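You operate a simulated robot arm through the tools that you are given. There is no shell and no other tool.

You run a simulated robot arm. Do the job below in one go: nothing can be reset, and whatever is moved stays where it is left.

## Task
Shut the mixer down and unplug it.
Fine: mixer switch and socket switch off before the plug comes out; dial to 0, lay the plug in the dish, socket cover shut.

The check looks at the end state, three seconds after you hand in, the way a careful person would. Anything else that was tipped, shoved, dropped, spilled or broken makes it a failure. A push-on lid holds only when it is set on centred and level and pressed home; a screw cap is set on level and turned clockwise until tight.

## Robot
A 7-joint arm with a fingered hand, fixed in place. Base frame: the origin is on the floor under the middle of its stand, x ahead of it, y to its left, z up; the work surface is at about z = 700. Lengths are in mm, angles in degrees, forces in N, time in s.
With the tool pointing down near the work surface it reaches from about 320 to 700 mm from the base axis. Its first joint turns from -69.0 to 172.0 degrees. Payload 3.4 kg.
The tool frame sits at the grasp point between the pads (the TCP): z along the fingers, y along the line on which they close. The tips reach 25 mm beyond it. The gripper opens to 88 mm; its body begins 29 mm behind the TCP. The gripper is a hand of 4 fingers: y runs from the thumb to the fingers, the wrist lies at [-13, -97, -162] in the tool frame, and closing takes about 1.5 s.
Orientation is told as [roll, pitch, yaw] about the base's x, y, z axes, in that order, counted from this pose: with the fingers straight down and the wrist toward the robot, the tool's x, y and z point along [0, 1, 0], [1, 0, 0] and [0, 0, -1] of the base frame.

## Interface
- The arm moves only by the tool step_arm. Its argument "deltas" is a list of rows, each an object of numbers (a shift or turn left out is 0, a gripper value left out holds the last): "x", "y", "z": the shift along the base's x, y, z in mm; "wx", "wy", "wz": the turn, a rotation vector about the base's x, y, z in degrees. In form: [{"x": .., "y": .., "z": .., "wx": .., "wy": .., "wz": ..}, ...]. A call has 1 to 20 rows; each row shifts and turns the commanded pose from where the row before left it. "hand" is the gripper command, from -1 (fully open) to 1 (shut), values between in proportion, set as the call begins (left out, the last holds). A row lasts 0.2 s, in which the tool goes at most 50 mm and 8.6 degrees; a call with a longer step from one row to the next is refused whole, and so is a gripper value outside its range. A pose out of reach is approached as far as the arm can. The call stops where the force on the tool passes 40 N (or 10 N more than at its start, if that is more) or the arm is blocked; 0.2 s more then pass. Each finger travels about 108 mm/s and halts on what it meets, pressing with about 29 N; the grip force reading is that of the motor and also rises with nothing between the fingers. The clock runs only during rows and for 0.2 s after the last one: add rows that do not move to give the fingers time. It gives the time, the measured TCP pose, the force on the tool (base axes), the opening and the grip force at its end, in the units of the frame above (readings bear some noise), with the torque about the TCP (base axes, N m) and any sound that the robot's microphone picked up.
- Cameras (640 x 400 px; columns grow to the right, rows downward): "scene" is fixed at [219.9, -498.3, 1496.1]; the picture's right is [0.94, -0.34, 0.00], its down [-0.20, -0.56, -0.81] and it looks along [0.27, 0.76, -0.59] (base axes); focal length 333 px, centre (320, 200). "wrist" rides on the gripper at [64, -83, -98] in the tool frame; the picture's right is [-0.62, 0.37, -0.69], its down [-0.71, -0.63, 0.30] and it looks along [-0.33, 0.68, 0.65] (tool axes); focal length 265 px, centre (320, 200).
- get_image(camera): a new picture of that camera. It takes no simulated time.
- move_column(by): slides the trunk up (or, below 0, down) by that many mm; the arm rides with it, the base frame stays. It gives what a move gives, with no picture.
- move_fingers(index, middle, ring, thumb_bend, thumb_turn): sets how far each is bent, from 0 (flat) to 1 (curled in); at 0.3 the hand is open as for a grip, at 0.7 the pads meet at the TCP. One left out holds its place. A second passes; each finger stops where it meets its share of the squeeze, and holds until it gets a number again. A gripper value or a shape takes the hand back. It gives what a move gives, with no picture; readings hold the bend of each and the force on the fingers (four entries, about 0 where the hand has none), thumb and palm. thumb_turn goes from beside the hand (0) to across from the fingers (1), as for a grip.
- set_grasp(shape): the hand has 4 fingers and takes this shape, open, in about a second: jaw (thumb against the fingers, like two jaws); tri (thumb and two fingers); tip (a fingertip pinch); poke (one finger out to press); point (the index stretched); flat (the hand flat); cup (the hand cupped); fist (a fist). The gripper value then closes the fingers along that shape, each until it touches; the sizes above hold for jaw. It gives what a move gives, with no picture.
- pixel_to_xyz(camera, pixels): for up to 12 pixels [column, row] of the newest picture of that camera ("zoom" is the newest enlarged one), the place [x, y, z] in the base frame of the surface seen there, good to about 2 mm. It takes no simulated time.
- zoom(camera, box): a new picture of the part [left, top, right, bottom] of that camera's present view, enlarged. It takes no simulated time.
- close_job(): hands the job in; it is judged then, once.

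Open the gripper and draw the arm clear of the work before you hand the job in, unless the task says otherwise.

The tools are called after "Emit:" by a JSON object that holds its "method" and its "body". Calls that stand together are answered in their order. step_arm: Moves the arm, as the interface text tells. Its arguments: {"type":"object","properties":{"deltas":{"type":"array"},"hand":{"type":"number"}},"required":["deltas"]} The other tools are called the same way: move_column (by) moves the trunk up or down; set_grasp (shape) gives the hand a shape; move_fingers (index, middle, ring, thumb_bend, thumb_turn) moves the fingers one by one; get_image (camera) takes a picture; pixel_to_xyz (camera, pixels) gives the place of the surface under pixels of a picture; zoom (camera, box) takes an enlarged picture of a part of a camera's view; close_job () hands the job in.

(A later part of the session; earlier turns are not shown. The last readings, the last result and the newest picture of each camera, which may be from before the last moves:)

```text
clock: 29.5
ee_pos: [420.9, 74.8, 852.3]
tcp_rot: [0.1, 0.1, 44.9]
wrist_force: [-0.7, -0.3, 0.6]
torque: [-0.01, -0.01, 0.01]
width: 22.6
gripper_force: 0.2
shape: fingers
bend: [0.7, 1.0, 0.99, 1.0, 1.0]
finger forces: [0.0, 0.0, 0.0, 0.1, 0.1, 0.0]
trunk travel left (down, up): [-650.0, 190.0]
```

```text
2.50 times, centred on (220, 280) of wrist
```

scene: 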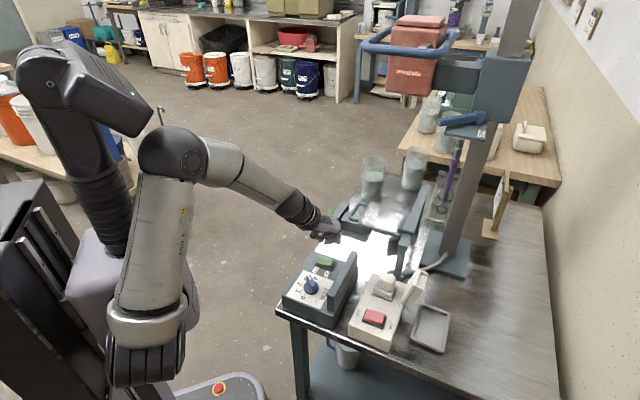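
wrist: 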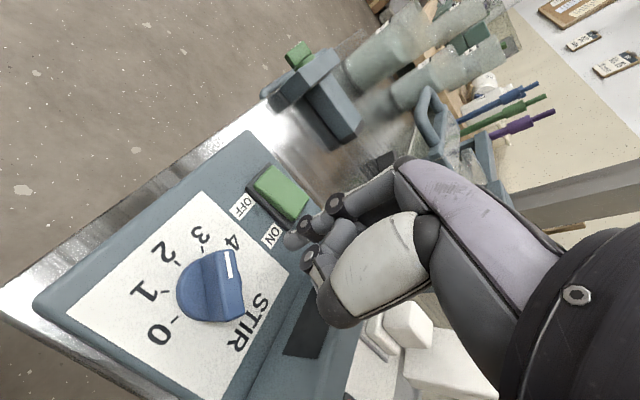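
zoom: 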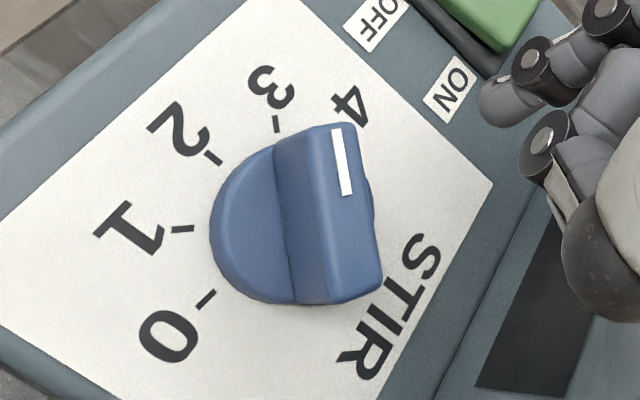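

The tip is at about (415,78), clear of the bar side. I descend until the tip is just above the knob's disc (TCP z≈797).

Emit:
{"method": "step_arm", "body": {"deltas": [{"z": -20}, {"z": -20}, {"z": -10}, {"z": -3.5}, {}]}}

Emit:
{"method": "zoom", "body": {"camera": "scene", "box": [280, 230, 360, 310]}}

Emit:
{"method": "zoom", "body": {"camera": "wrist", "box": [160, 180, 360, 340]}}

```text
clock: 30.7
ee_pos: [421.0, 74.9, 799.0]
tcp_rot: [0.0, 0.1, 45.1]
wrist_force: [0.3, -0.4, 1.0]
torque: [0.04, 0.02, 0.01]
width: 22.8
gripper_force: 0.0
shape: fingers
bend: [0.7, 1.0, 0.99, 1.0, 1.0]
finger forces: [0.0, 0.0, 0.1, 0.0, 0.0, 0.0]
trunk travel left (down, up): [-650.0, 190.0]
```

```text
5.00 times, centred on (320, 270) of scene
```

zoom: 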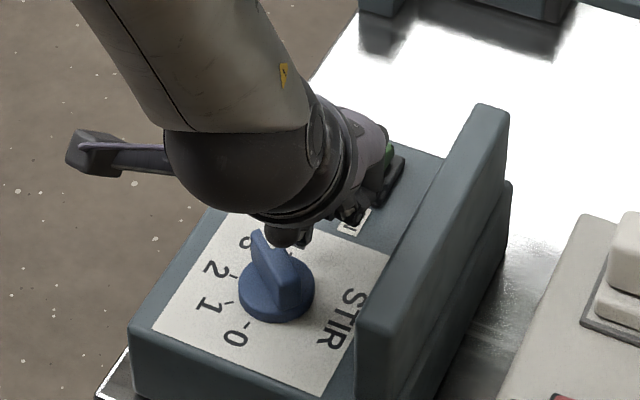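

```text
2.50 times, centred on (260, 260) of wrist
```

zoom: 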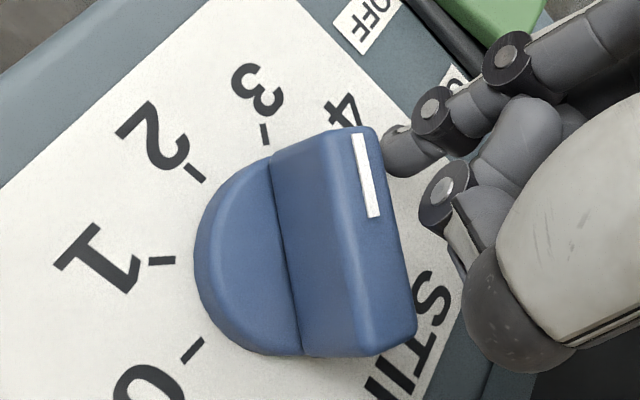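

The fingertip stands right beside the pointer end of the bar. I push: first 6.5 mm in −x to contact, then the first arc sections up to about 120°.

Emit:
{"method": "step_arm", "body": {"deltas": [{"x": -3.5}, {"x": -3}, {"x": -1.7, "y": 1.2}, {"x": -1.6, "y": 1.1}, {"x": -2.4, "y": 0.9}, {"x": -2.3, "y": 0.9}, {}]}}

Emit:
{"method": "zoom", "body": {"camera": "wrist", "box": [160, 180, 360, 340]}}

```text
clock: 32.3
ee_pos: [407.0, 79.2, 798.7]
tcp_rot: [0.0, 0.0, 45.1]
wrist_force: [0.9, 0.2, -0.5]
torque: [0.01, -0.03, 0.01]
width: 22.8
gripper_force: 0.3
shape: fingers
bend: [0.7, 1.0, 0.99, 1.0, 1.0]
finger forces: [0.3, 0.1, 0.0, 0.1, 0.0, 0.0]
trunk travel left (down, up): [-650.0, 190.0]
```

```text
2.50 times, centred on (260, 260) of wrist
```

zoom: 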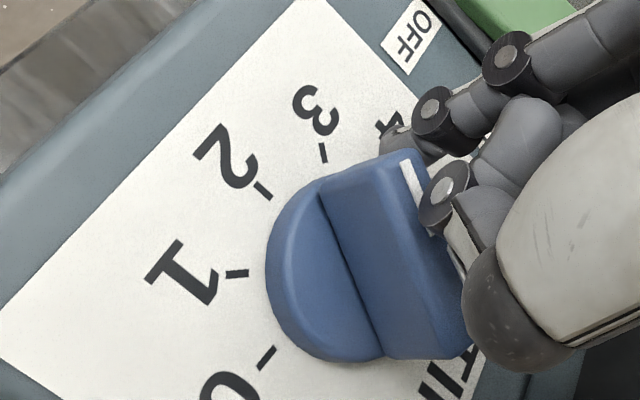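

The bar has started turning counter-clockwise with very little force. I continue along the arc to about 165°.

Emit:
{"method": "step_arm", "body": {"deltas": [{"x": -2.5, "y": 0.3}, {"x": -2.5, "y": 0.3}, {"x": -2.5, "y": -0.3}, {"x": -2.5, "y": -0.4}, {"x": -2.3, "y": -1.0}, {"x": -2.3, "y": -1.0}, {}]}}

Emit:
{"method": "zoom", "body": {"camera": "wrist", "box": [160, 180, 360, 340]}}

Emit:
{"method": "zoom", "body": {"camera": "scene", "box": [280, 230, 360, 310]}}

```text
clock: 33.9
ee_pos: [392.2, 76.5, 799.3]
tcp_rot: [0.0, -0.1, 45.1]
wrist_force: [-1.1, 0.3, -0.2]
torque: [0.02, 0.0, -0.02]
width: 23.2
gripper_force: 0.2
shape: fingers
bend: [0.7, 1.0, 0.99, 1.0, 1.0]
finger forces: [0.3, 0.1, 0.0, 0.0, 0.0, 0.0]
trunk travel left (down, up): [-650.0, 190.0]
```

```text
2.50 times, centred on (260, 260) of wrist
```

zoom: 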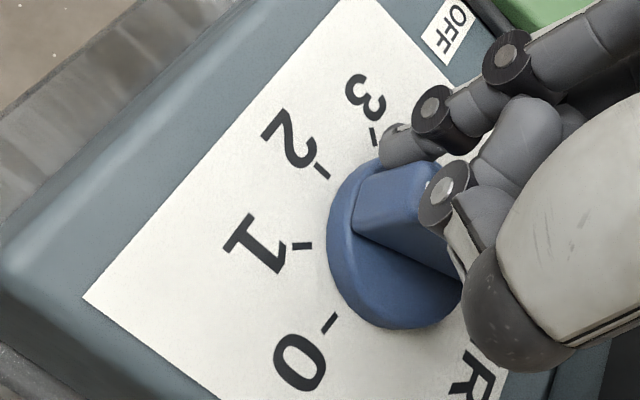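

```text
5.00 times, centred on (320, 270) of scene
```

zoom: 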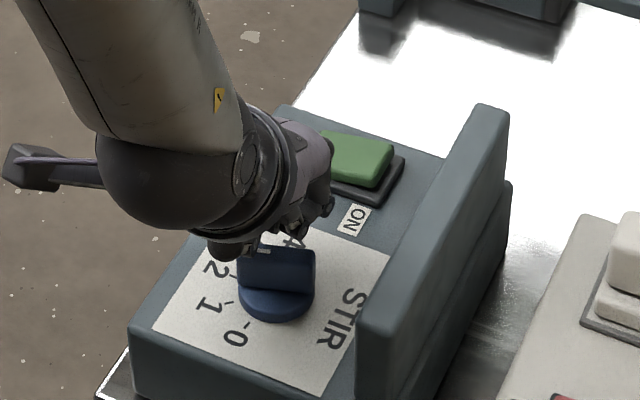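

The bar has turned to between 2 and 1. I continue along the arc to about 205°.

Emit:
{"method": "step_arm", "body": {"deltas": [{"x": -2.0, "y": -1.6}, {"x": -2.0, "y": -1.6}, {"x": -1.5, "y": -2.0}, {"x": -1.5, "y": -2.1}, {"x": -0.7, "y": -1.5}, {"x": -0.7, "y": -1.6}, {}]}}

Emit:
{"method": "zoom", "body": {"camera": "wrist", "box": [160, 180, 360, 340]}}

Emit:
{"method": "zoom", "body": {"camera": "scene", "box": [280, 230, 360, 310]}}

```text
clock: 35.5
ee_pos: [383.4, 67.6, 799.3]
tcp_rot: [0.2, 0.0, 45.0]
wrist_force: [0.6, -0.4, 0.7]
torque: [-0.02, 0.03, 0.01]
width: 23.2
gripper_force: 0.6
shape: fingers
bend: [0.7, 1.0, 0.99, 1.0, 1.0]
finger forces: [0.4, 0.0, 0.1, 0.0, 0.1, 0.0]
trunk travel left (down, up): [-650.0, 190.0]
```

```text
2.50 times, centred on (260, 260) of wrist
```

zoom: 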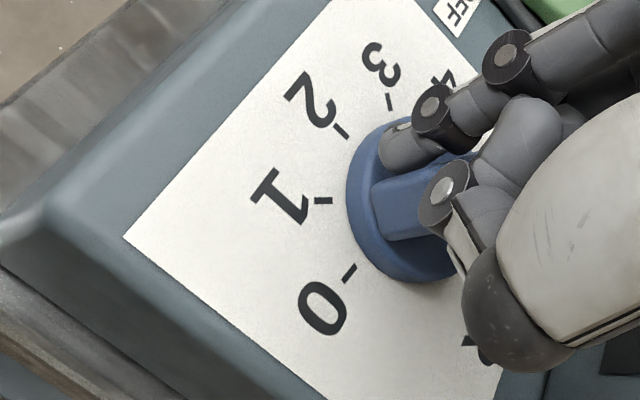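

```text
5.00 times, centred on (320, 270) of scene
```

zoom: 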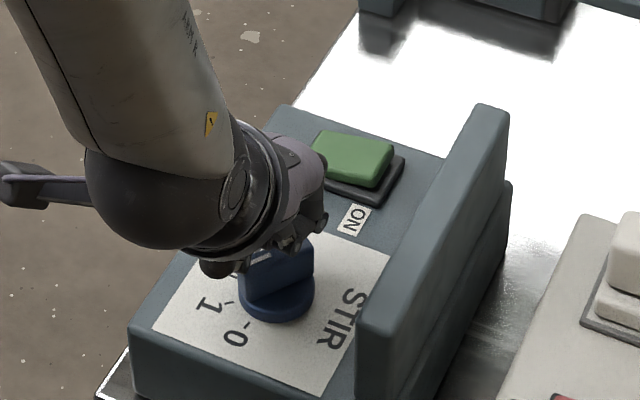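

The bar is now a little past the 1 (about 185°). I push further mainly in −y to bring it toward 0.

Emit:
{"method": "step_arm", "body": {"deltas": [{"y": -1.5}, {"y": -1.5}, {"y": -1.5}, {"x": 0.2, "y": -1.5}, {}]}}

Emit:
{"method": "get_image", "body": {"camera": "wrist"}}

Emit:
{"method": "zoom", "body": {"camera": "wrist", "box": [160, 180, 360, 340]}}

```text
clock: 36.7
ee_pos: [384.1, 61.3, 799.4]
tcp_rot: [0.1, 0.0, 45.0]
wrist_force: [-0.7, 0.3, -0.6]
torque: [-0.02, -0.01, -0.03]
width: 22.7
gripper_force: 0.1
shape: fingers
bend: [0.7, 1.0, 0.99, 1.0, 1.0]
finger forces: [0.4, 0.0, 0.0, 0.0, 0.1, 0.1]
trunk travel left (down, up): [-650.0, 190.0]
```

```text
taken
```

wrist: 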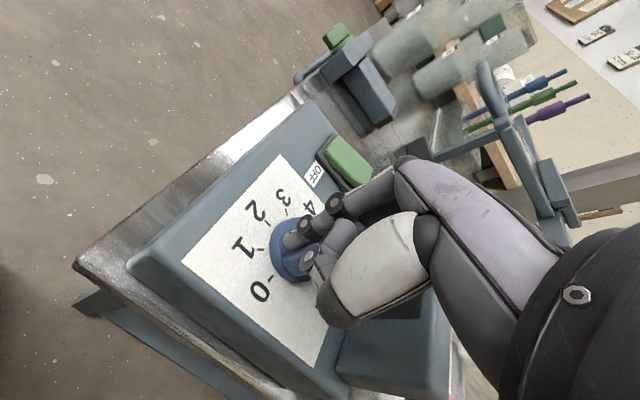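

```text
2.50 times, centred on (260, 260) of wrist
```

zoom: 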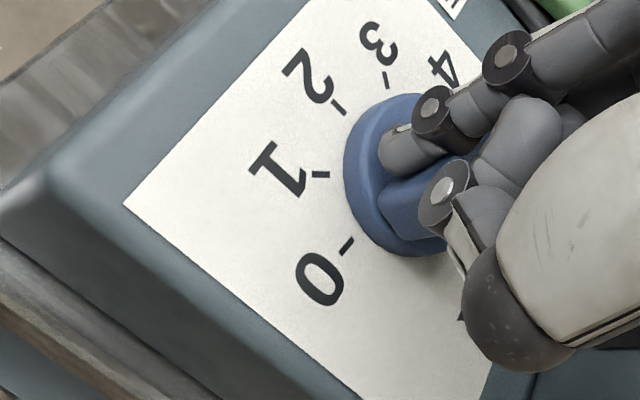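

The bar is close to 0 now, perhaps 12–15° short. I push a bit more in −y.

Emit:
{"method": "step_arm", "body": {"deltas": [{"x": 0.3, "y": -1.3}, {"x": 0.4, "y": -1.3}, {"x": 0.4, "y": -1.0}, {}]}}

Emit:
{"method": "zoom", "body": {"camera": "wrist", "box": [160, 180, 360, 340]}}

```text
clock: 37.7
ee_pos: [384.3, 59.4, 800.0]
tcp_rot: [0.0, -0.1, 45.1]
wrist_force: [-4.4, 4.6, 2.2]
torque: [0.07, 0.04, 0.03]
width: 23.6
gripper_force: 2.4
shape: fingers
bend: [0.7, 1.0, 0.99, 1.0, 1.0]
finger forces: [5.6, 0.0, 0.1, 0.0, 0.0, 0.0]
trunk travel left (down, up): [-650.0, 190.0]
```

```text
2.50 times, centred on (260, 260) of wrist
```

zoom: 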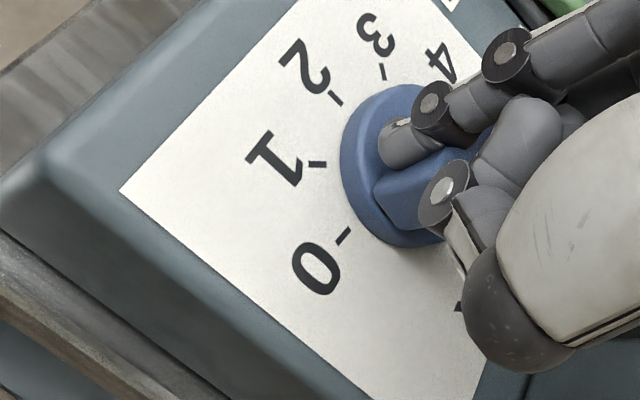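

The force jumped to about 6 N, which suggests the dial's end stop at 0. I back off from the bar, lift and check the dial.

Emit:
{"method": "step_arm", "body": {"deltas": [{"x": -2, "y": 4}, {"z": 20}, {"z": 40}, {"z": 40}, {"x": 20, "y": 20, "z": 30}, {"x": 30, "y": 30}, {"x": 30, "y": 30}, {}]}}

Emit:
{"method": "zoom", "body": {"camera": "scene", "box": [285, 260, 345, 310]}}

Emit:
{"method": "get_image", "body": {"camera": "wrist"}}

```text
clock: 39.5
ee_pos: [464.5, 139.5, 932.3]
tcp_rot: [0.1, 0.0, 45.1]
wrist_force: [0.5, 0.4, -0.1]
torque: [0.04, 0.03, 0.0]
width: 22.4
gripper_force: 0.1
shape: fingers
bend: [0.7, 1.0, 0.99, 1.0, 1.0]
finger forces: [0.0, 0.0, 0.0, 0.0, 0.0, 0.0]
trunk travel left (down, up): [-650.0, 190.0]
```

```text
8.00 times, centred on (315, 285) of scene
```

zoom: 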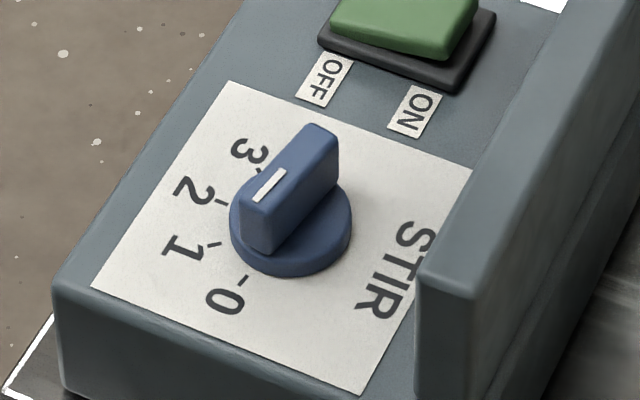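

```text
taken
```

wrist: 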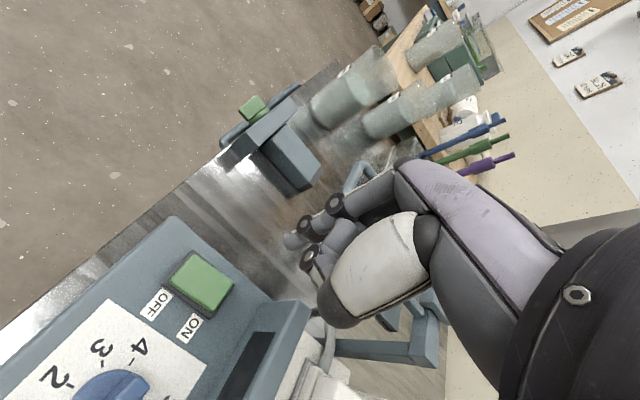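

Measuring the bar's direction now from the scene zoom.

Emit:
{"method": "pixel_to_xyz", "body": {"camera": "zoom", "pixels": [[246, 205], [270, 212], [325, 150], [308, 130], [268, 185], [285, 172], [256, 199], [243, 280], [290, 180], [240, 215], [265, 250], [335, 170]]}}

Emit:
{"method": "zoom", "body": {"camera": "scene", "box": [300, 270, 330, 300]}}

```text
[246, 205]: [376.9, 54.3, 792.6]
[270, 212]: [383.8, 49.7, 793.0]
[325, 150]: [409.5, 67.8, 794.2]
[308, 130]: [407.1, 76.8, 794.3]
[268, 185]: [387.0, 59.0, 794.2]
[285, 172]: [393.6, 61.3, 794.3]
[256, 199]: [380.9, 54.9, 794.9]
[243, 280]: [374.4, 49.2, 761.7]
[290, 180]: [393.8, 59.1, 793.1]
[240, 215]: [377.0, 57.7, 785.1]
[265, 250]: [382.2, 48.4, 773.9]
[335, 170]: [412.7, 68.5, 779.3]
```

```text
13.33 times, centred on (315, 285) of scene
```

zoom: 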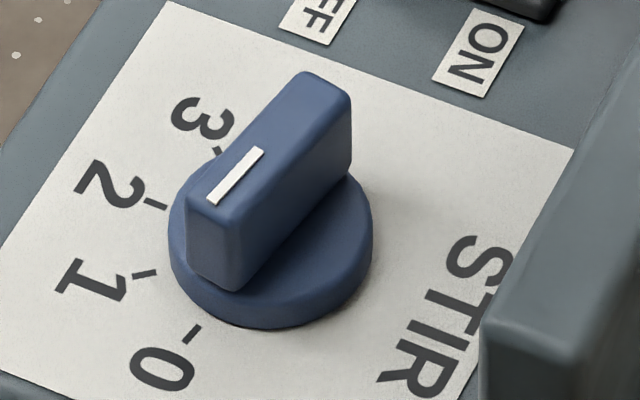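

The bar now points at about 216°, onto the 0 tick: dial at 0. Next the plug: I set the jaw shape and go above the plug at yaw 45° to view it closely.

Emit:
{"method": "step_arm", "body": {"deltas": [{"z": 30}, {"x": 19, "y": -32}, {"x": 19, "y": -32}, {"x": 19, "y": -32}, {"x": 19, "y": -32}, {"x": 19, "y": -32}, {}]}}

Emit:
{"method": "set_grasp", "body": {"shape": "jaw"}}

Emit:
{"method": "get_image", "body": {"camera": "wrist"}}

Emit:
{"method": "get_image", "body": {"camera": "scene"}}

```text
clock: 41.1
ee_pos: [559.1, -19.9, 959.1]
tcp_rot: [0.1, 0.0, 45.1]
wrist_force: [0.4, 0.5, 0.9]
torque: [-0.01, 0.01, -0.02]
width: 22.8
gripper_force: 0.0
shape: fingers
bend: [0.7, 1.0, 0.99, 1.0, 1.0]
finger forces: [0.1, 0.1, 0.0, 0.0, 0.0, 0.0]
trunk travel left (down, up): [-650.0, 190.0]
```

```text
clock: 42.0
ee_pos: [558.6, -19.6, 960.6]
tcp_rot: [0.1, 0.0, 45.1]
wrist_force: [-0.3, -0.3, -0.5]
torque: [0.03, 0.03, 0.0]
width: 87.7
gripper_force: 0.0
shape: jaw
bend: [0.3, 0.3, 0.3, 0.3, 0.98]
finger forces: [0.0, 0.0, 0.1, 0.1, 0.0, 0.0]
trunk travel left (down, up): [-650.0, 190.0]
```

```text
taken
```

wrist: 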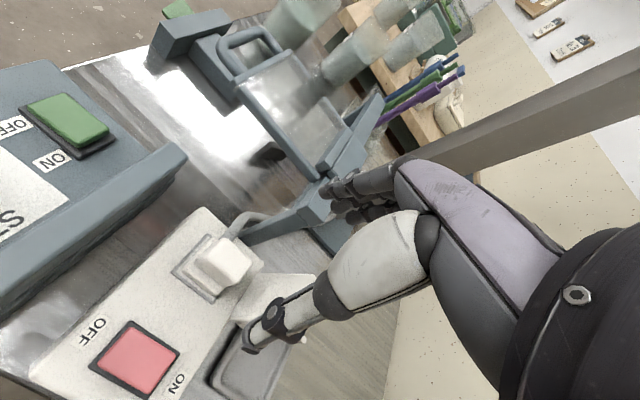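

```text
taken
```

scene: 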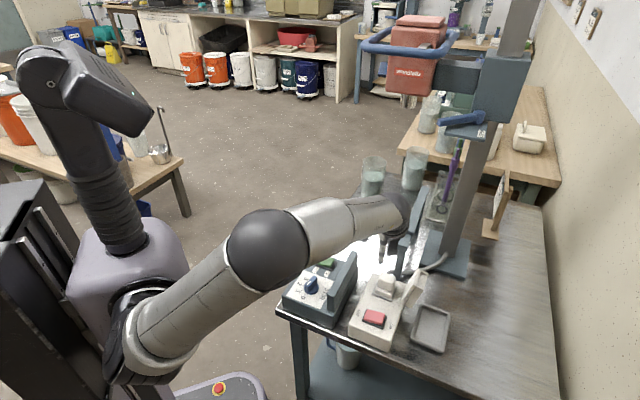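

Tracking is good here. I zoom in on the plug, cable and guard post from both cameras.

Emit:
{"method": "zoom", "body": {"camera": "scene", "box": [360, 220, 450, 310]}}

Emit:
{"method": "zoom", "body": {"camera": "wrist", "box": [160, 170, 340, 330]}}

Emit:
{"method": "pixel_to_xyz", "body": {"camera": "zoom", "pixels": [[185, 260], [285, 275], [195, 310], [130, 260], [245, 370], [260, 200], [330, 205], [470, 180], [520, 165], [410, 185], [255, 235], [560, 30]]}}

```text
4.44 times, centred on (405, 265) of scene
```

zoom: 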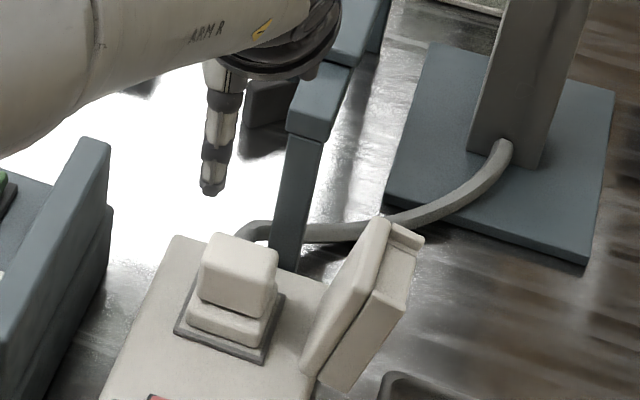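

```text
2.50 times, centred on (250, 250) of wrist
```

zoom: 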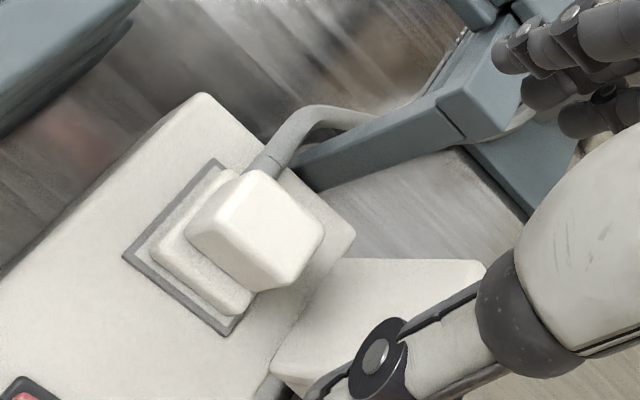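

```text
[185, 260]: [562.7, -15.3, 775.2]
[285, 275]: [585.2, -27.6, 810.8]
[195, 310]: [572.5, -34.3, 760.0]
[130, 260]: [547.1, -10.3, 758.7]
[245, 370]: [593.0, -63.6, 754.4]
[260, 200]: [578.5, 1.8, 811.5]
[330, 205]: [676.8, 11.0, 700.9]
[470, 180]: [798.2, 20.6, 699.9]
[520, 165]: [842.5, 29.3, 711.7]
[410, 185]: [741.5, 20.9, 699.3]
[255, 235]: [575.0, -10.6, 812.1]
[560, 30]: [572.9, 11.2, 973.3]
```

More points: the plug block's edges, the cable near the plug and the guard arm.

Emit:
{"method": "pixel_to_xyz", "body": {"camera": "zoom", "pixels": [[258, 175], [318, 232], [270, 275], [195, 228], [215, 250], [268, 160], [280, 145], [310, 118], [355, 118], [400, 140], [460, 100], [490, 90]]}}

Emit:
{"method": "zoom", "body": {"camera": "scene", "box": [380, 235, 440, 295]}}

Emit:
{"method": "pixel_to_xyz", "body": {"camera": "zoom", "pixels": [[120, 40], [170, 90], [220, 60], [130, 170], [100, 230], [150, 200], [60, 225], [40, 215], [90, 190], [200, 200], [160, 130], [110, 100]]}}

```text
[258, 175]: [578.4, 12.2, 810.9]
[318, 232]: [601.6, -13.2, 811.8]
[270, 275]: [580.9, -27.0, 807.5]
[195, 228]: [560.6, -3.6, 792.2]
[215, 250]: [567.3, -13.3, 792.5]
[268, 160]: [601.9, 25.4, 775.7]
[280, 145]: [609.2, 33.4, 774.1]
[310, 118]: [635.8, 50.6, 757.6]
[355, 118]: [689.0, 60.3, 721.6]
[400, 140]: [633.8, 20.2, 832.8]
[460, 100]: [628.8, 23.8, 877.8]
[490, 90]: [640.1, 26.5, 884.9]
```

```text
6.67 times, centred on (410, 265) of scene
```

zoom: 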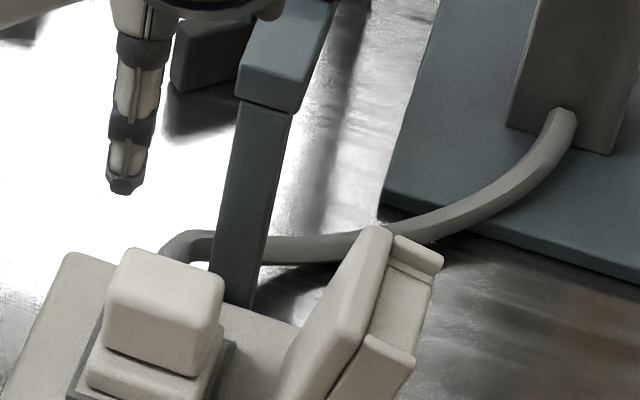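

```text
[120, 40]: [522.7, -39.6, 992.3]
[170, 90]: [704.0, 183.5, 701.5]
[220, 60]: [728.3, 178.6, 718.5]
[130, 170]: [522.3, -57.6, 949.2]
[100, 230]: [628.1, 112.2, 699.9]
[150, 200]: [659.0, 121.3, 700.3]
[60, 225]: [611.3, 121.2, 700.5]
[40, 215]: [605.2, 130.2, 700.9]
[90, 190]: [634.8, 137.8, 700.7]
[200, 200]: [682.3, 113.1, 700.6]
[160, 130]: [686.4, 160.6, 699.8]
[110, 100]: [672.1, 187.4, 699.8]
```

Plug block: u 391–418, v 399–437, z ~780–812; the guard post face is at u≈461, so I need a narrow opening. I close the jaw to about 56 mm in free air and look at the finger positions.

Emit:
{"method": "step_arm", "body": {"deltas": [{}, {}, {}, {}, {}], "hand": -0.27}}

Emit:
{"method": "get_image", "body": {"camera": "wrist"}}

Emit:
{"method": "zoom", "body": {"camera": "wrist", "box": [220, 150, 440, 370]}}

```text
clock: 43.2
ee_pos: [558.5, -19.8, 959.2]
tcp_rot: [0.0, 0.0, 45.2]
wrist_force: [-0.7, -0.3, 0.1]
torque: [-0.01, -0.01, -0.03]
width: 56.3
gripper_force: 0.0
shape: jaw
bend: [0.28, 0.39, 0.36, 0.62, 1.0]
finger forces: [0.0, 0.1, 0.1, 0.0, 0.0, 0.1]
trunk travel left (down, up): [-650.0, 190.0]
```

```text
taken
```

wrist: 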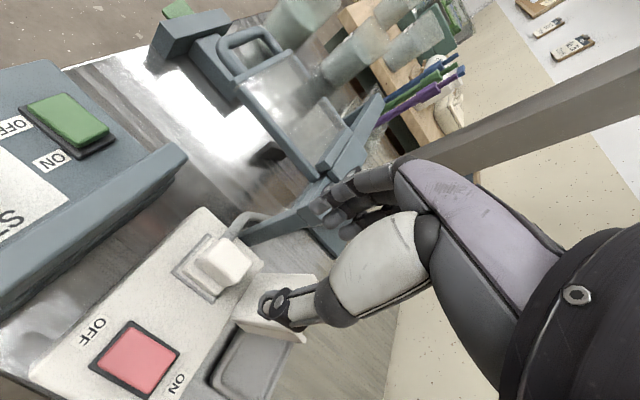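

```text
1.82 times, centred on (330, 260) of wrist
```

zoom: 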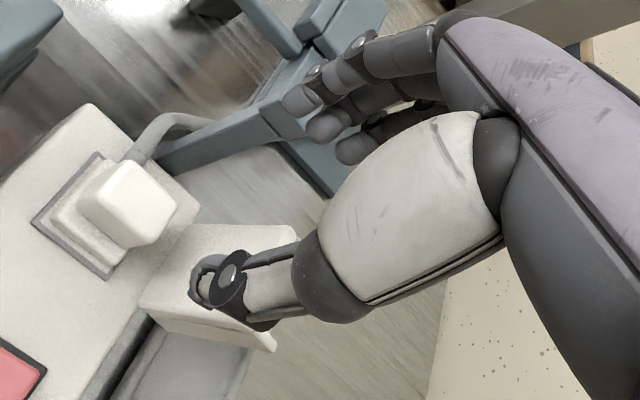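

Measuring fingertip and thumb positions to get them in the tool frame.

Emit:
{"method": "pixel_to_xyz", "body": {"camera": "zoom", "pixels": [[290, 100], [300, 110], [318, 128], [340, 150], [355, 158], [205, 265], [200, 295], [228, 275], [270, 280], [310, 75], [440, 25], [310, 300]]}}

```text
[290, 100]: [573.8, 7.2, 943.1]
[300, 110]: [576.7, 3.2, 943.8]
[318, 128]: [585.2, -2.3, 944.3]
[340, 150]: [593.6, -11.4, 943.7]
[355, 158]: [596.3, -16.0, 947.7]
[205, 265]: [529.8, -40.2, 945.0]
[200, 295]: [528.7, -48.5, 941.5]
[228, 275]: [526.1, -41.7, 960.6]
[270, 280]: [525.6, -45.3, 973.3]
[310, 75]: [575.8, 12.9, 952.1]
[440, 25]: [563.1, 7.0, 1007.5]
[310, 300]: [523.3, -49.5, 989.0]
```

With a 56 mm opening the fingers sit at ±28 mm with outer side at about +44, leaving about 11 mm to the guard post. I move to above the plug at (575,-3.5) and descend partway.

Emit:
{"method": "step_arm", "body": {"deltas": [{"x": 8.2, "y": 8.1}, {"x": 8.2, "y": 8.2}, {"z": -25}, {"z": -25}, {"z": -25}, {"z": -25}, {}]}}

Emit:
{"method": "get_image", "body": {"camera": "wrist"}}

Emit:
{"method": "zoom", "body": {"camera": "scene", "box": [350, 210, 450, 310]}}

```text
clock: 44.8
ee_pos: [574.9, -2.3, 856.8]
tcp_rot: [0.0, 0.0, 45.1]
wrist_force: [0.1, 0.2, 0.1]
torque: [0.01, 0.01, 0.01]
width: 56.1
gripper_force: 0.2
shape: jaw
bend: [0.28, 0.39, 0.36, 0.62, 1.0]
finger forces: [0.1, 0.1, 0.0, 0.0, 0.0, 0.1]
trunk travel left (down, up): [-650.0, 190.0]
```

```text
taken
```

wrist: 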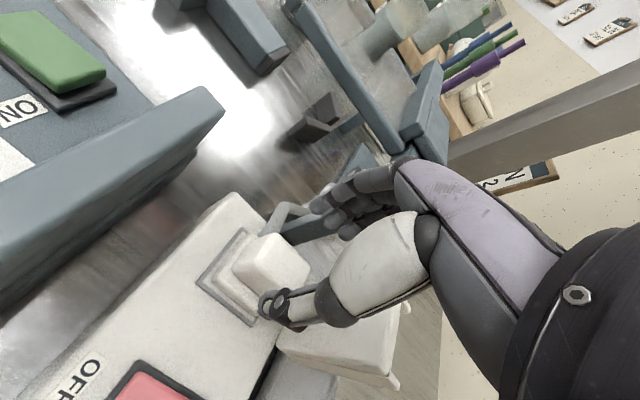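

```text
4.00 times, centred on (400, 260) of scene
```

zoom: 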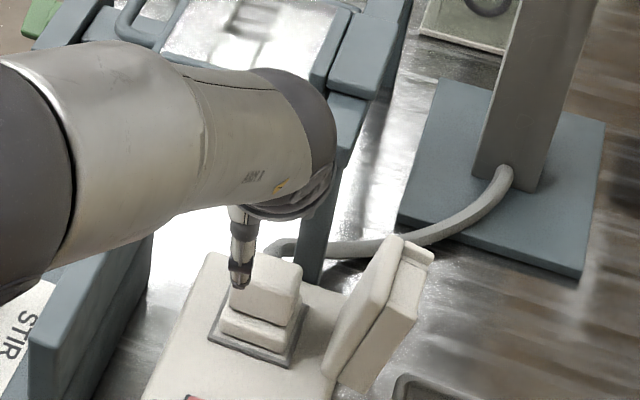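

I zoom the wrist view to check the thumb and fingers straddle the plug block.

Emit:
{"method": "zoom", "body": {"camera": "wrist", "box": [190, 160, 390, 340]}}

Emit:
{"method": "pixel_to_xyz", "body": {"camera": "zoom", "pixels": [[240, 235], [330, 265], [280, 250], [300, 345], [375, 320], [235, 425], [240, 400], [420, 150], [455, 180], [490, 220], [270, 180], [360, 215]]}}

```text
2.22 times, centred on (290, 250) of wrist
```

zoom: 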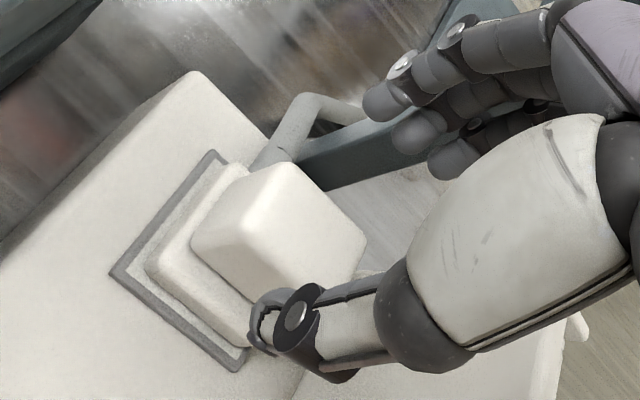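

```text
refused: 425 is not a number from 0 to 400
```

Querying valid pixels for the block's faces, thumb, fingertips and the cable's strain relief.

Emit:
{"method": "pixel_to_xyz", "body": {"camera": "zoom", "pixels": [[200, 235], [285, 170], [355, 235], [300, 240], [260, 290], [262, 325], [275, 345], [375, 105], [405, 140], [440, 165], [275, 150], [300, 110]]}}

```text
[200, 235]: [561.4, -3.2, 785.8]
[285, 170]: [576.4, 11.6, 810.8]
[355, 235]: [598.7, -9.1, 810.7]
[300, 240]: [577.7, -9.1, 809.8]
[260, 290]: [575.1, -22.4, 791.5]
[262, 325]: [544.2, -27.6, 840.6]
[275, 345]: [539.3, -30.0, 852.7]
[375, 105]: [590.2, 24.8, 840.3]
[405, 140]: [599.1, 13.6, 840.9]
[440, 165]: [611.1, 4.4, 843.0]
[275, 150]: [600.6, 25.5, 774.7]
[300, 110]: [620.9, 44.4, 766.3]
```

All three fingers (v≈405, 419, 434) and the thumb line up with the block with clearance on both sides. I descend to grasp height, TCP z≈805.

Emit:
{"method": "step_arm", "body": {"deltas": [{"z": -15}, {"z": -15}, {"z": -10}, {"z": -6}, {"z": -5}, {}]}}

Emit:
{"method": "zoom", "body": {"camera": "wrist", "box": [190, 160, 390, 340]}}

Emit:
{"method": "zoom", "body": {"camera": "scene", "box": [350, 210, 450, 310]}}

```text
clock: 46.2
ee_pos: [573.9, -1.6, 805.9]
tcp_rot: [0.0, 0.1, 45.1]
wrist_force: [0.2, 0.4, -0.2]
torque: [0.01, -0.02, 0.03]
width: 56.2
gripper_force: 0.1
shape: jaw
bend: [0.28, 0.39, 0.36, 0.62, 1.0]
finger forces: [0.0, 0.1, 0.1, 0.1, 0.0, 0.1]
trunk travel left (down, up): [-650.0, 190.0]
```

```text
2.22 times, centred on (290, 250) of wrist
```

zoom: 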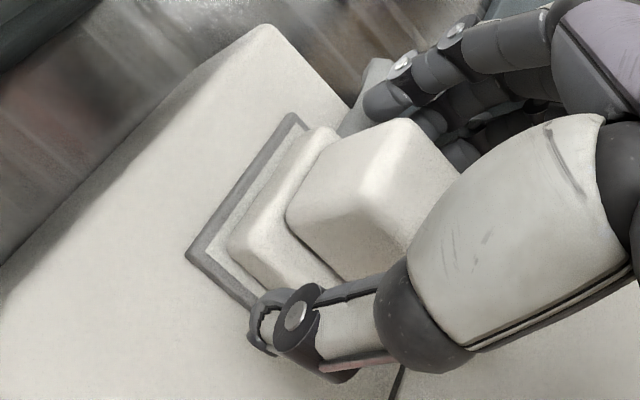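

```text
4.00 times, centred on (400, 260) of scene
```

zoom: 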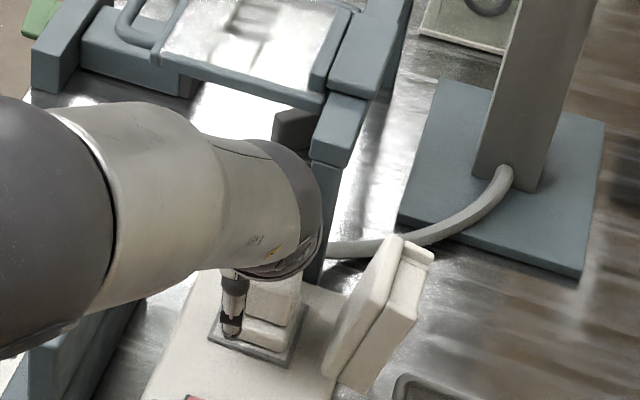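

Thumb and fingers are in place on both sides of the plug block. I close the gripper, holding still.

Emit:
{"method": "step_arm", "body": {"deltas": [{}, {}, {}, {}, {}, {}, {}, {}], "hand": 1}}

Emit:
{"method": "zoom", "body": {"camera": "wrist", "box": [190, 160, 390, 340]}}

```text
clock: 48.0
ee_pos: [573.5, -1.8, 806.0]
tcp_rot: [0.1, 0.0, 45.1]
wrist_force: [-0.3, -0.6, -1.4]
torque: [0.01, 0.04, 0.09]
width: 25.2
gripper_force: 29.1
shape: jaw
bend: [0.74, 0.52, 0.49, 0.75, 1.0]
finger forces: [14.4, 7.7, 3.6, 0.0, 26.1, 0.0]
trunk travel left (down, up): [-650.0, 190.0]
```

```text
2.22 times, centred on (290, 250) of wrist
```

zoom: 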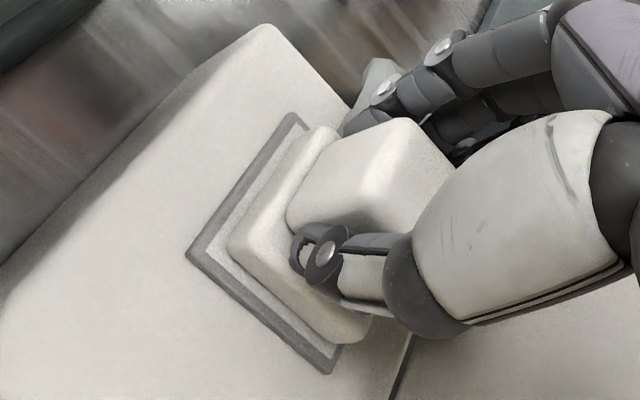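

Grip is established: width 25 mm, 26 N on thumb and fingers. I pull straight up in small steps.

Emit:
{"method": "step_arm", "body": {"deltas": [{"z": 2}, {"z": 2}, {"z": 2}, {"z": 2}]}}

Emit:
{"method": "zoom", "body": {"camera": "wrist", "box": [190, 160, 390, 340]}}

```text
clock: 49.0
ee_pos: [574.6, -1.2, 814.6]
tcp_rot: [0.1, 0.0, 45.1]
wrist_force: [0.1, -0.1, -0.7]
torque: [0.03, 0.02, 0.03]
width: 25.0
gripper_force: 28.7
shape: jaw
bend: [0.74, 0.53, 0.52, 0.75, 1.0]
finger forces: [15.9, 7.0, 3.5, 0.1, 26.4, 0.0]
trunk travel left (down, up): [-650.0, 190.0]
heard: snap
```

```text
2.22 times, centred on (290, 250) of wrist
```

zoom: 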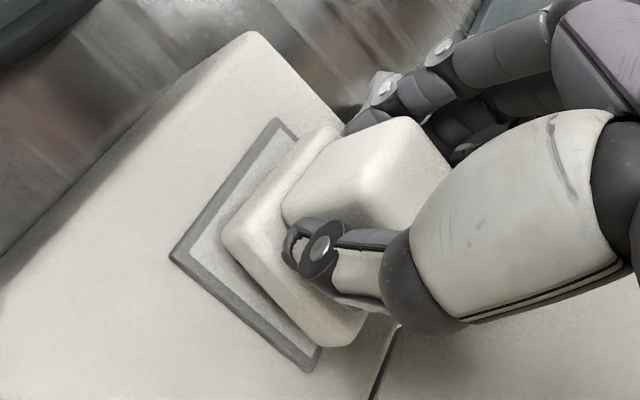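

A "snap" was heard and the plug moves up with the hand, so it is out of its seat. I lift it further slowly to clear the pins and watch the cable.

Emit:
{"method": "step_arm", "body": {"deltas": [{"z": 4}, {"z": 4}, {"z": 5}, {"z": 5}, {"z": 6}, {"z": 6}, {}]}}

Emit:
{"method": "get_image", "body": {"camera": "wrist"}}

Emit:
{"method": "zoom", "body": {"camera": "scene", "box": [340, 200, 480, 320]}}

```text
clock: 50.6
ee_pos: [574.8, -1.9, 846.8]
tcp_rot: [0.0, 0.0, 45.0]
wrist_force: [1.0, -0.4, -1.1]
torque: [-0.01, 0.04, 0.0]
width: 25.2
gripper_force: 29.2
shape: jaw
bend: [0.74, 0.53, 0.52, 0.75, 1.0]
finger forces: [16.0, 7.0, 3.5, 0.0, 26.7, 0.1]
trunk travel left (down, up): [-650.0, 190.0]
```

```text
taken
```

wrist: 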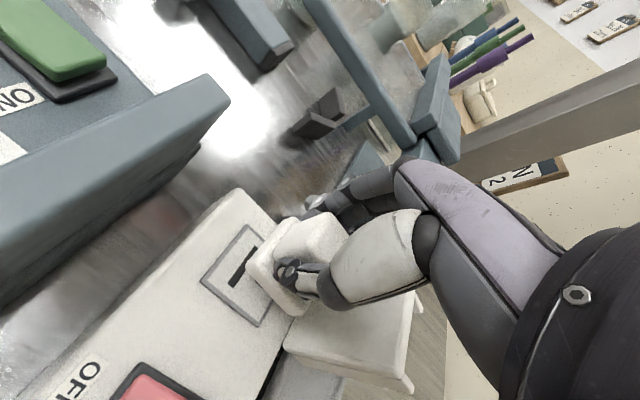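

```text
3.33 times, centred on (410, 260) of scene
```

zoom: 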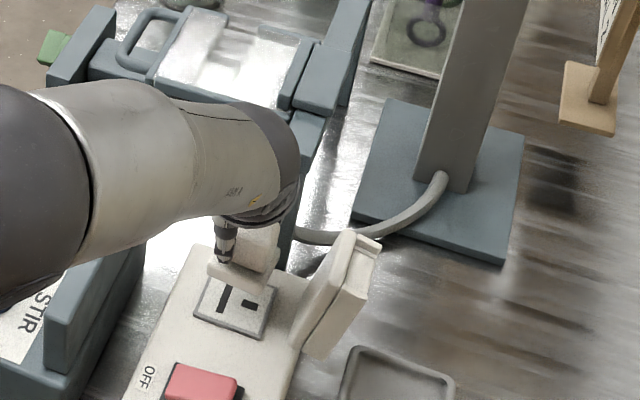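

The plug is out, pins clear of the socket. I zoom in on the cable around the guard post to see how it moves.

Emit:
{"method": "zoom", "body": {"camera": "scene", "box": [390, 230, 460, 300]}}

Emit:
{"method": "zoom", "body": {"camera": "wrist", "box": [200, 120, 460, 330]}}

```text
5.71 times, centred on (425, 265) of scene
```

zoom: 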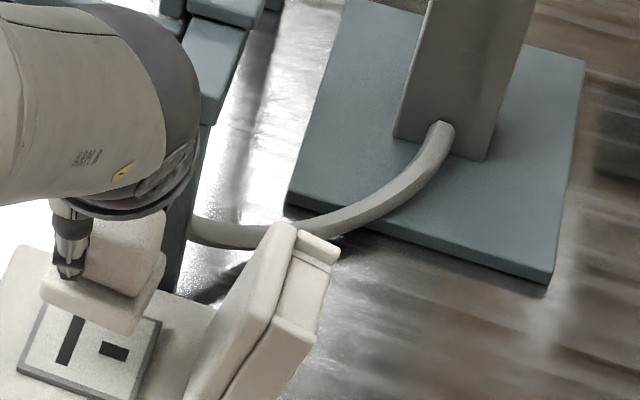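

```text
1.90 times, centred on (330, 225) of wrist
```

zoom: 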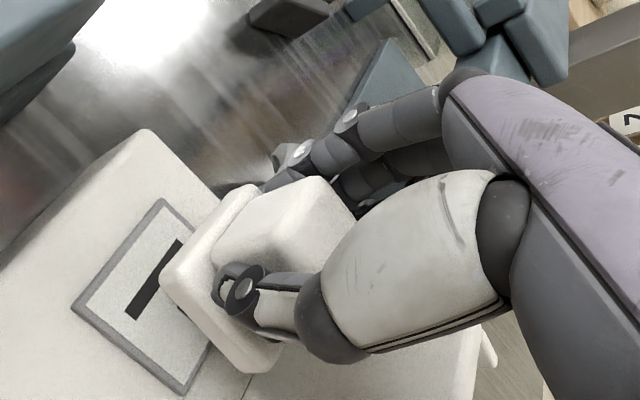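

I need the exact positions of cable and post: I take a scene zoom again and measure along both.

Emit:
{"method": "zoom", "body": {"camera": "scene", "box": [390, 230, 460, 300]}}

Emit:
{"method": "pixel_to_xyz", "body": {"camera": "zoom", "pixels": [[200, 228], [225, 235], [260, 232], [300, 225], [350, 210], [400, 180], [440, 135], [175, 200], [190, 180], [185, 250], [205, 145], [170, 280]]}}

Emit:
{"method": "pixel_to_xyz", "body": {"camera": "zoom", "pixels": [[200, 90], [230, 60], [245, 15], [180, 20], [215, 115], [195, 60], [165, 130], [135, 225], [150, 250], [155, 270], [110, 220], [150, 200]]}}

```text
5.71 times, centred on (425, 265) of scene
```

zoom: 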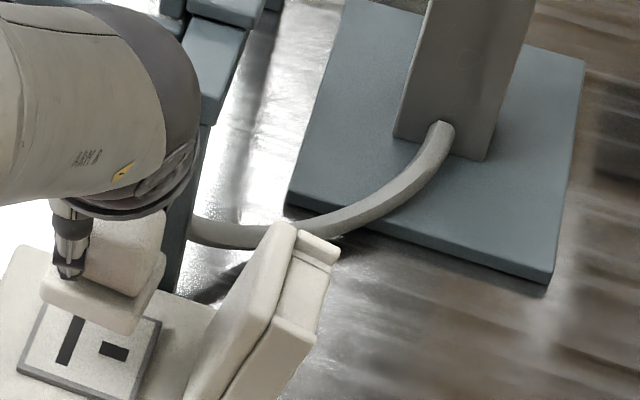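

```text
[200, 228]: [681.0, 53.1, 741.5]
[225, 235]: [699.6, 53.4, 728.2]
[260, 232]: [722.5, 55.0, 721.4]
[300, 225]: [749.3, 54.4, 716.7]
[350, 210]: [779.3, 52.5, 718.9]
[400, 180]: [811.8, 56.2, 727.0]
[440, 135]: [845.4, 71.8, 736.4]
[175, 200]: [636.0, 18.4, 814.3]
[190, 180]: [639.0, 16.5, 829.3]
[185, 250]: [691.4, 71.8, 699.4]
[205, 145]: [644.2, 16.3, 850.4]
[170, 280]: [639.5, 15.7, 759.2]
```

```text
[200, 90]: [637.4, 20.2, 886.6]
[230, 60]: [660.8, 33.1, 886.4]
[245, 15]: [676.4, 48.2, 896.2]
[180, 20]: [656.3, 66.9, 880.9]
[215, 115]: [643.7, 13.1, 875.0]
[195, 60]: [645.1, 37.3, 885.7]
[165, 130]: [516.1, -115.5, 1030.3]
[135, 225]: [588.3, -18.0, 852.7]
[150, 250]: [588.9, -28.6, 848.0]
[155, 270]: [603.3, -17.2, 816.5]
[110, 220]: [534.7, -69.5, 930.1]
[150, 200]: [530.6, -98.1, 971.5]
```

The cable hangs freely from the stand at (845,72,736) with some slack. I raise the plug diagonally right (toward +v) in short moves, watching the force for any cable pull.

Emit:
{"method": "step_arm", "body": {"deltas": [{"z": 10}, {"x": 3, "y": -3, "z": 9}, {"x": 4, "y": -4, "z": 9}, {"x": 5, "y": -5, "z": 9}, {"x": 5, "y": -5, "z": 9}, {}]}}

Emit:
{"method": "zoom", "body": {"camera": "scene", "box": [350, 200, 480, 320]}}

Emit:
{"method": "get_image", "body": {"camera": "wrist"}}

```text
clock: 52.0
ee_pos: [593.9, -19.2, 891.8]
tcp_rot: [0.1, 0.0, 45.0]
wrist_force: [0.0, 1.1, -1.6]
torque: [0.02, -0.02, -0.02]
width: 24.8
gripper_force: 28.8
shape: jaw
bend: [0.74, 0.53, 0.52, 0.75, 1.0]
finger forces: [16.0, 7.0, 3.5, 0.0, 26.6, 0.1]
trunk travel left (down, up): [-650.0, 190.0]
```

```text
3.33 times, centred on (415, 260) of scene
```

zoom: 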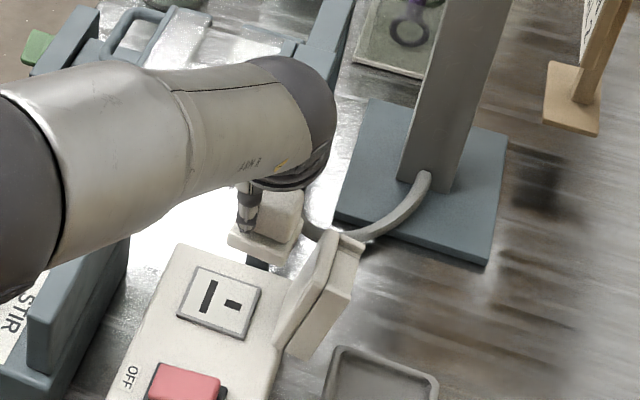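

```text
taken
```

wrist: 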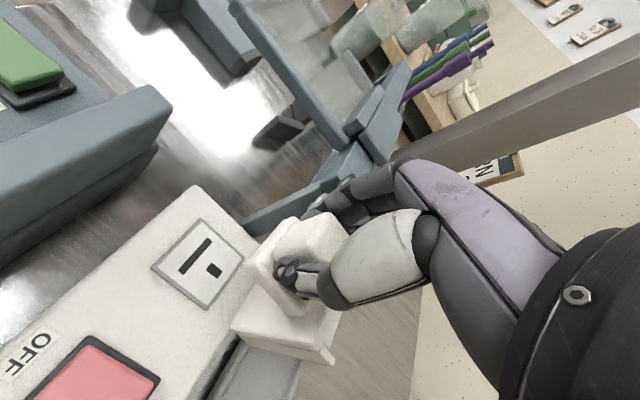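

No pull is felt (about 1.6 N, plug weight only). I continue up to z≈928 and then over the lid toward the dish.

Emit:
{"method": "step_arm", "body": {"deltas": [{"x": 2, "y": -2, "z": 10}, {"x": 2, "y": -2, "z": 10}, {"x": 2, "y": -2, "z": 10}, {"z": 8}, {}]}}

Emit:
{"method": "zoom", "body": {"camera": "scene", "box": [350, 200, 480, 320]}}

Emit:
{"method": "zoom", "body": {"camera": "wrist", "box": [180, 160, 380, 380]}}

```text
clock: 53.2
ee_pos: [599.1, -24.9, 929.9]
tcp_rot: [0.1, -0.1, 45.0]
wrist_force: [-0.5, 0.5, -0.8]
torque: [0.0, 0.0, -0.02]
width: 25.0
gripper_force: 28.4
shape: jaw
bend: [0.74, 0.53, 0.52, 0.75, 1.0]
finger forces: [16.1, 6.9, 3.4, 0.0, 26.5, 0.1]
trunk travel left (down, up): [-650.0, 190.0]
```

```text
3.33 times, centred on (415, 260) of scene
```

zoom: 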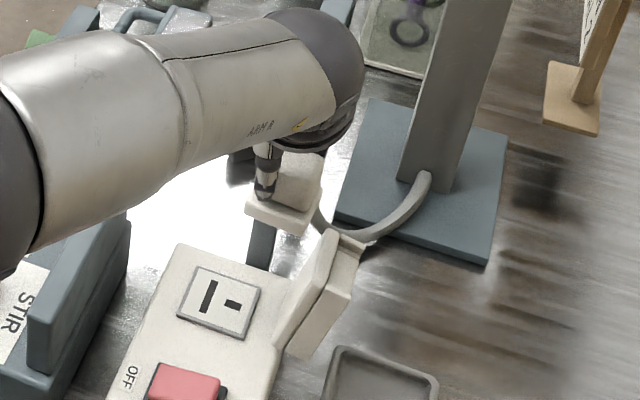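

```text
1.82 times, centred on (280, 270) of wrist
```

zoom: 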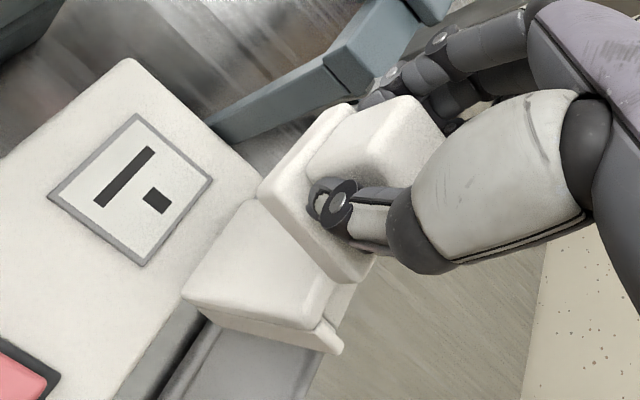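

The cable swings freely to the right of the post and there is no pull. The plug is above the lid's top now; I carry it across at z≈930 to above the dish centre (657,-112).

Emit:
{"method": "step_arm", "body": {"deltas": [{"x": 8, "y": -12, "z": 3}, {"x": 10, "y": -15}, {"x": 12, "y": -18}, {"x": 12, "y": -18}, {"x": 10, "y": -15}, {"x": 5.8, "y": -9.5}, {}]}}

Emit:
{"method": "get_image", "body": {"camera": "wrist"}}

Emit:
{"method": "get_image", "body": {"camera": "scene"}}

```text
clock: 54.8
ee_pos: [655.8, -111.6, 935.6]
tcp_rot: [0.1, 0.1, 45.1]
wrist_force: [0.0, 0.1, -0.6]
torque: [-0.03, 0.02, -0.01]
width: 24.7
gripper_force: 28.7
shape: jaw
bend: [0.74, 0.53, 0.52, 0.75, 1.0]
finger forces: [16.0, 6.9, 3.6, 0.1, 26.5, 0.0]
trunk travel left (down, up): [-650.0, 190.0]
```

```text
taken
```

wrist: 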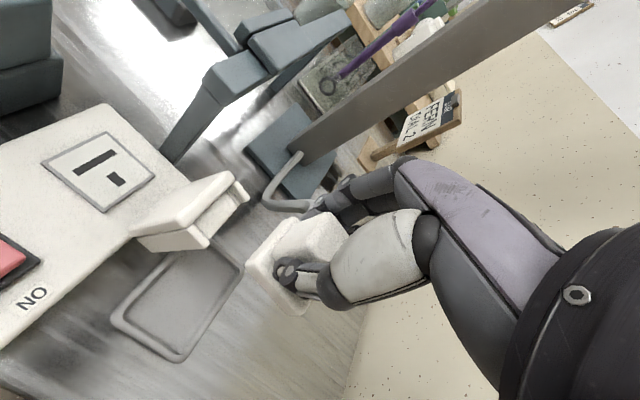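

```text
taken
```

scene: 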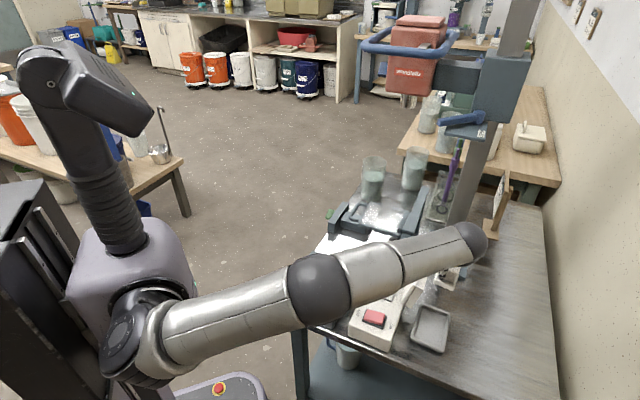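

The plug hangs above the dish region with no cable tension. I measure the dish and the lid in this wrist view.

Emit:
{"method": "pixel_to_xyz", "body": {"camera": "wrist", "pixels": [[115, 318], [182, 358], [243, 268], [180, 255], [180, 305], [208, 245], [245, 195], [135, 230], [232, 175], [145, 245], [255, 265], [295, 310]]}}

Emit:
{"method": "zoom", "body": {"camera": "wrist", "box": [100, 150, 360, 370]}}

```text
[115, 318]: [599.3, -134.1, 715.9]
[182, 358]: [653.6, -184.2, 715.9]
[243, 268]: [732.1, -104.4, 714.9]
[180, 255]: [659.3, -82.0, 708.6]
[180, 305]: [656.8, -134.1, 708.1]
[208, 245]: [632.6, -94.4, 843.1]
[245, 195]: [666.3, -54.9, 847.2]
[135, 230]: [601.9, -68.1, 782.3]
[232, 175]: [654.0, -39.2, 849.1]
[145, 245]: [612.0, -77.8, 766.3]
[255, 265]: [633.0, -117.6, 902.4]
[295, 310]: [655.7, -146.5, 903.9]
```

```text
1.82 times, centred on (230, 260) of wrist
```

zoom: 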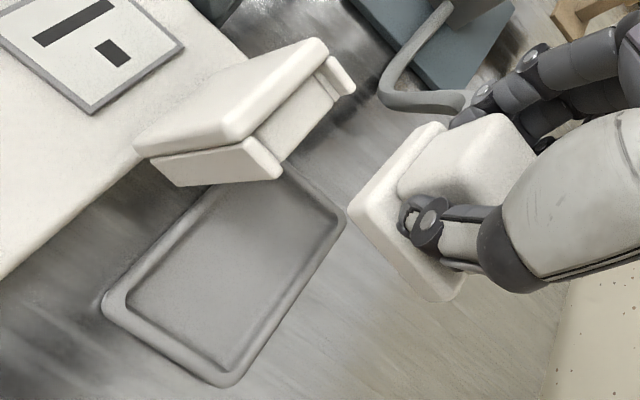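

The dish spans u 330–444, v 517–592 with floor z≈708; the plug will be centred with a small shift. I descend toward the dish, quickly first and then in small steps.

Emit:
{"method": "step_arm", "body": {"deltas": [{"x": 4, "y": -1, "z": -20}, {"z": -25}, {"z": -25}, {"z": -25}, {"z": -25}, {"z": -15}, {}]}}

Emit:
{"method": "get_image", "body": {"camera": "wrist"}}

Emit:
{"method": "zoom", "body": {"camera": "scene", "box": [360, 230, 500, 370]}}

```text
clock: 56.4
ee_pos: [659.6, -114.4, 797.7]
tcp_rot: [0.1, 0.0, 45.0]
wrist_force: [0.2, -0.5, -0.2]
torque: [0.01, 0.02, -0.03]
width: 25.0
gripper_force: 29.1
shape: jaw
bend: [0.74, 0.53, 0.53, 0.75, 1.0]
finger forces: [16.2, 6.9, 3.5, 0.0, 26.5, 0.0]
trunk travel left (down, up): [-650.0, 190.0]
```

```text
taken
```

wrist: 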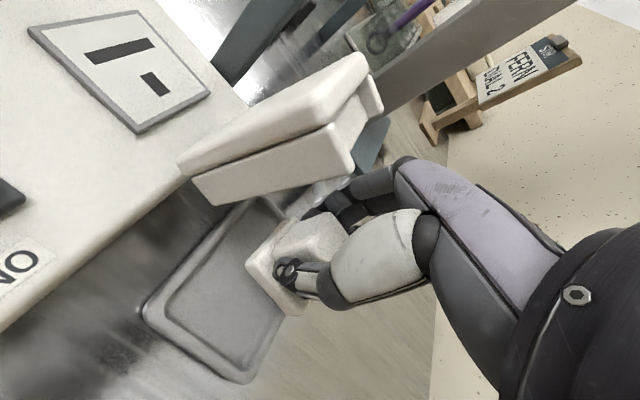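

```text
2.86 times, centred on (430, 300) of scene
```

zoom: 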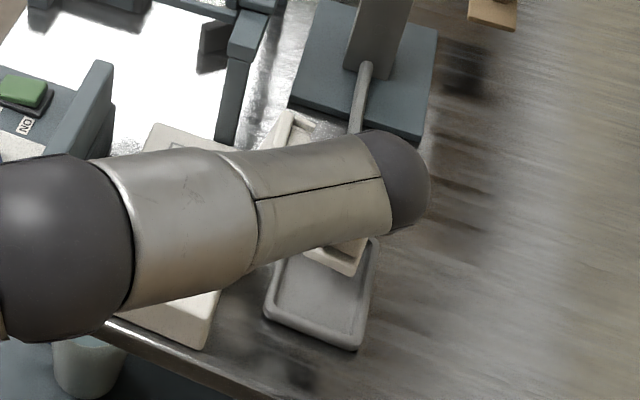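

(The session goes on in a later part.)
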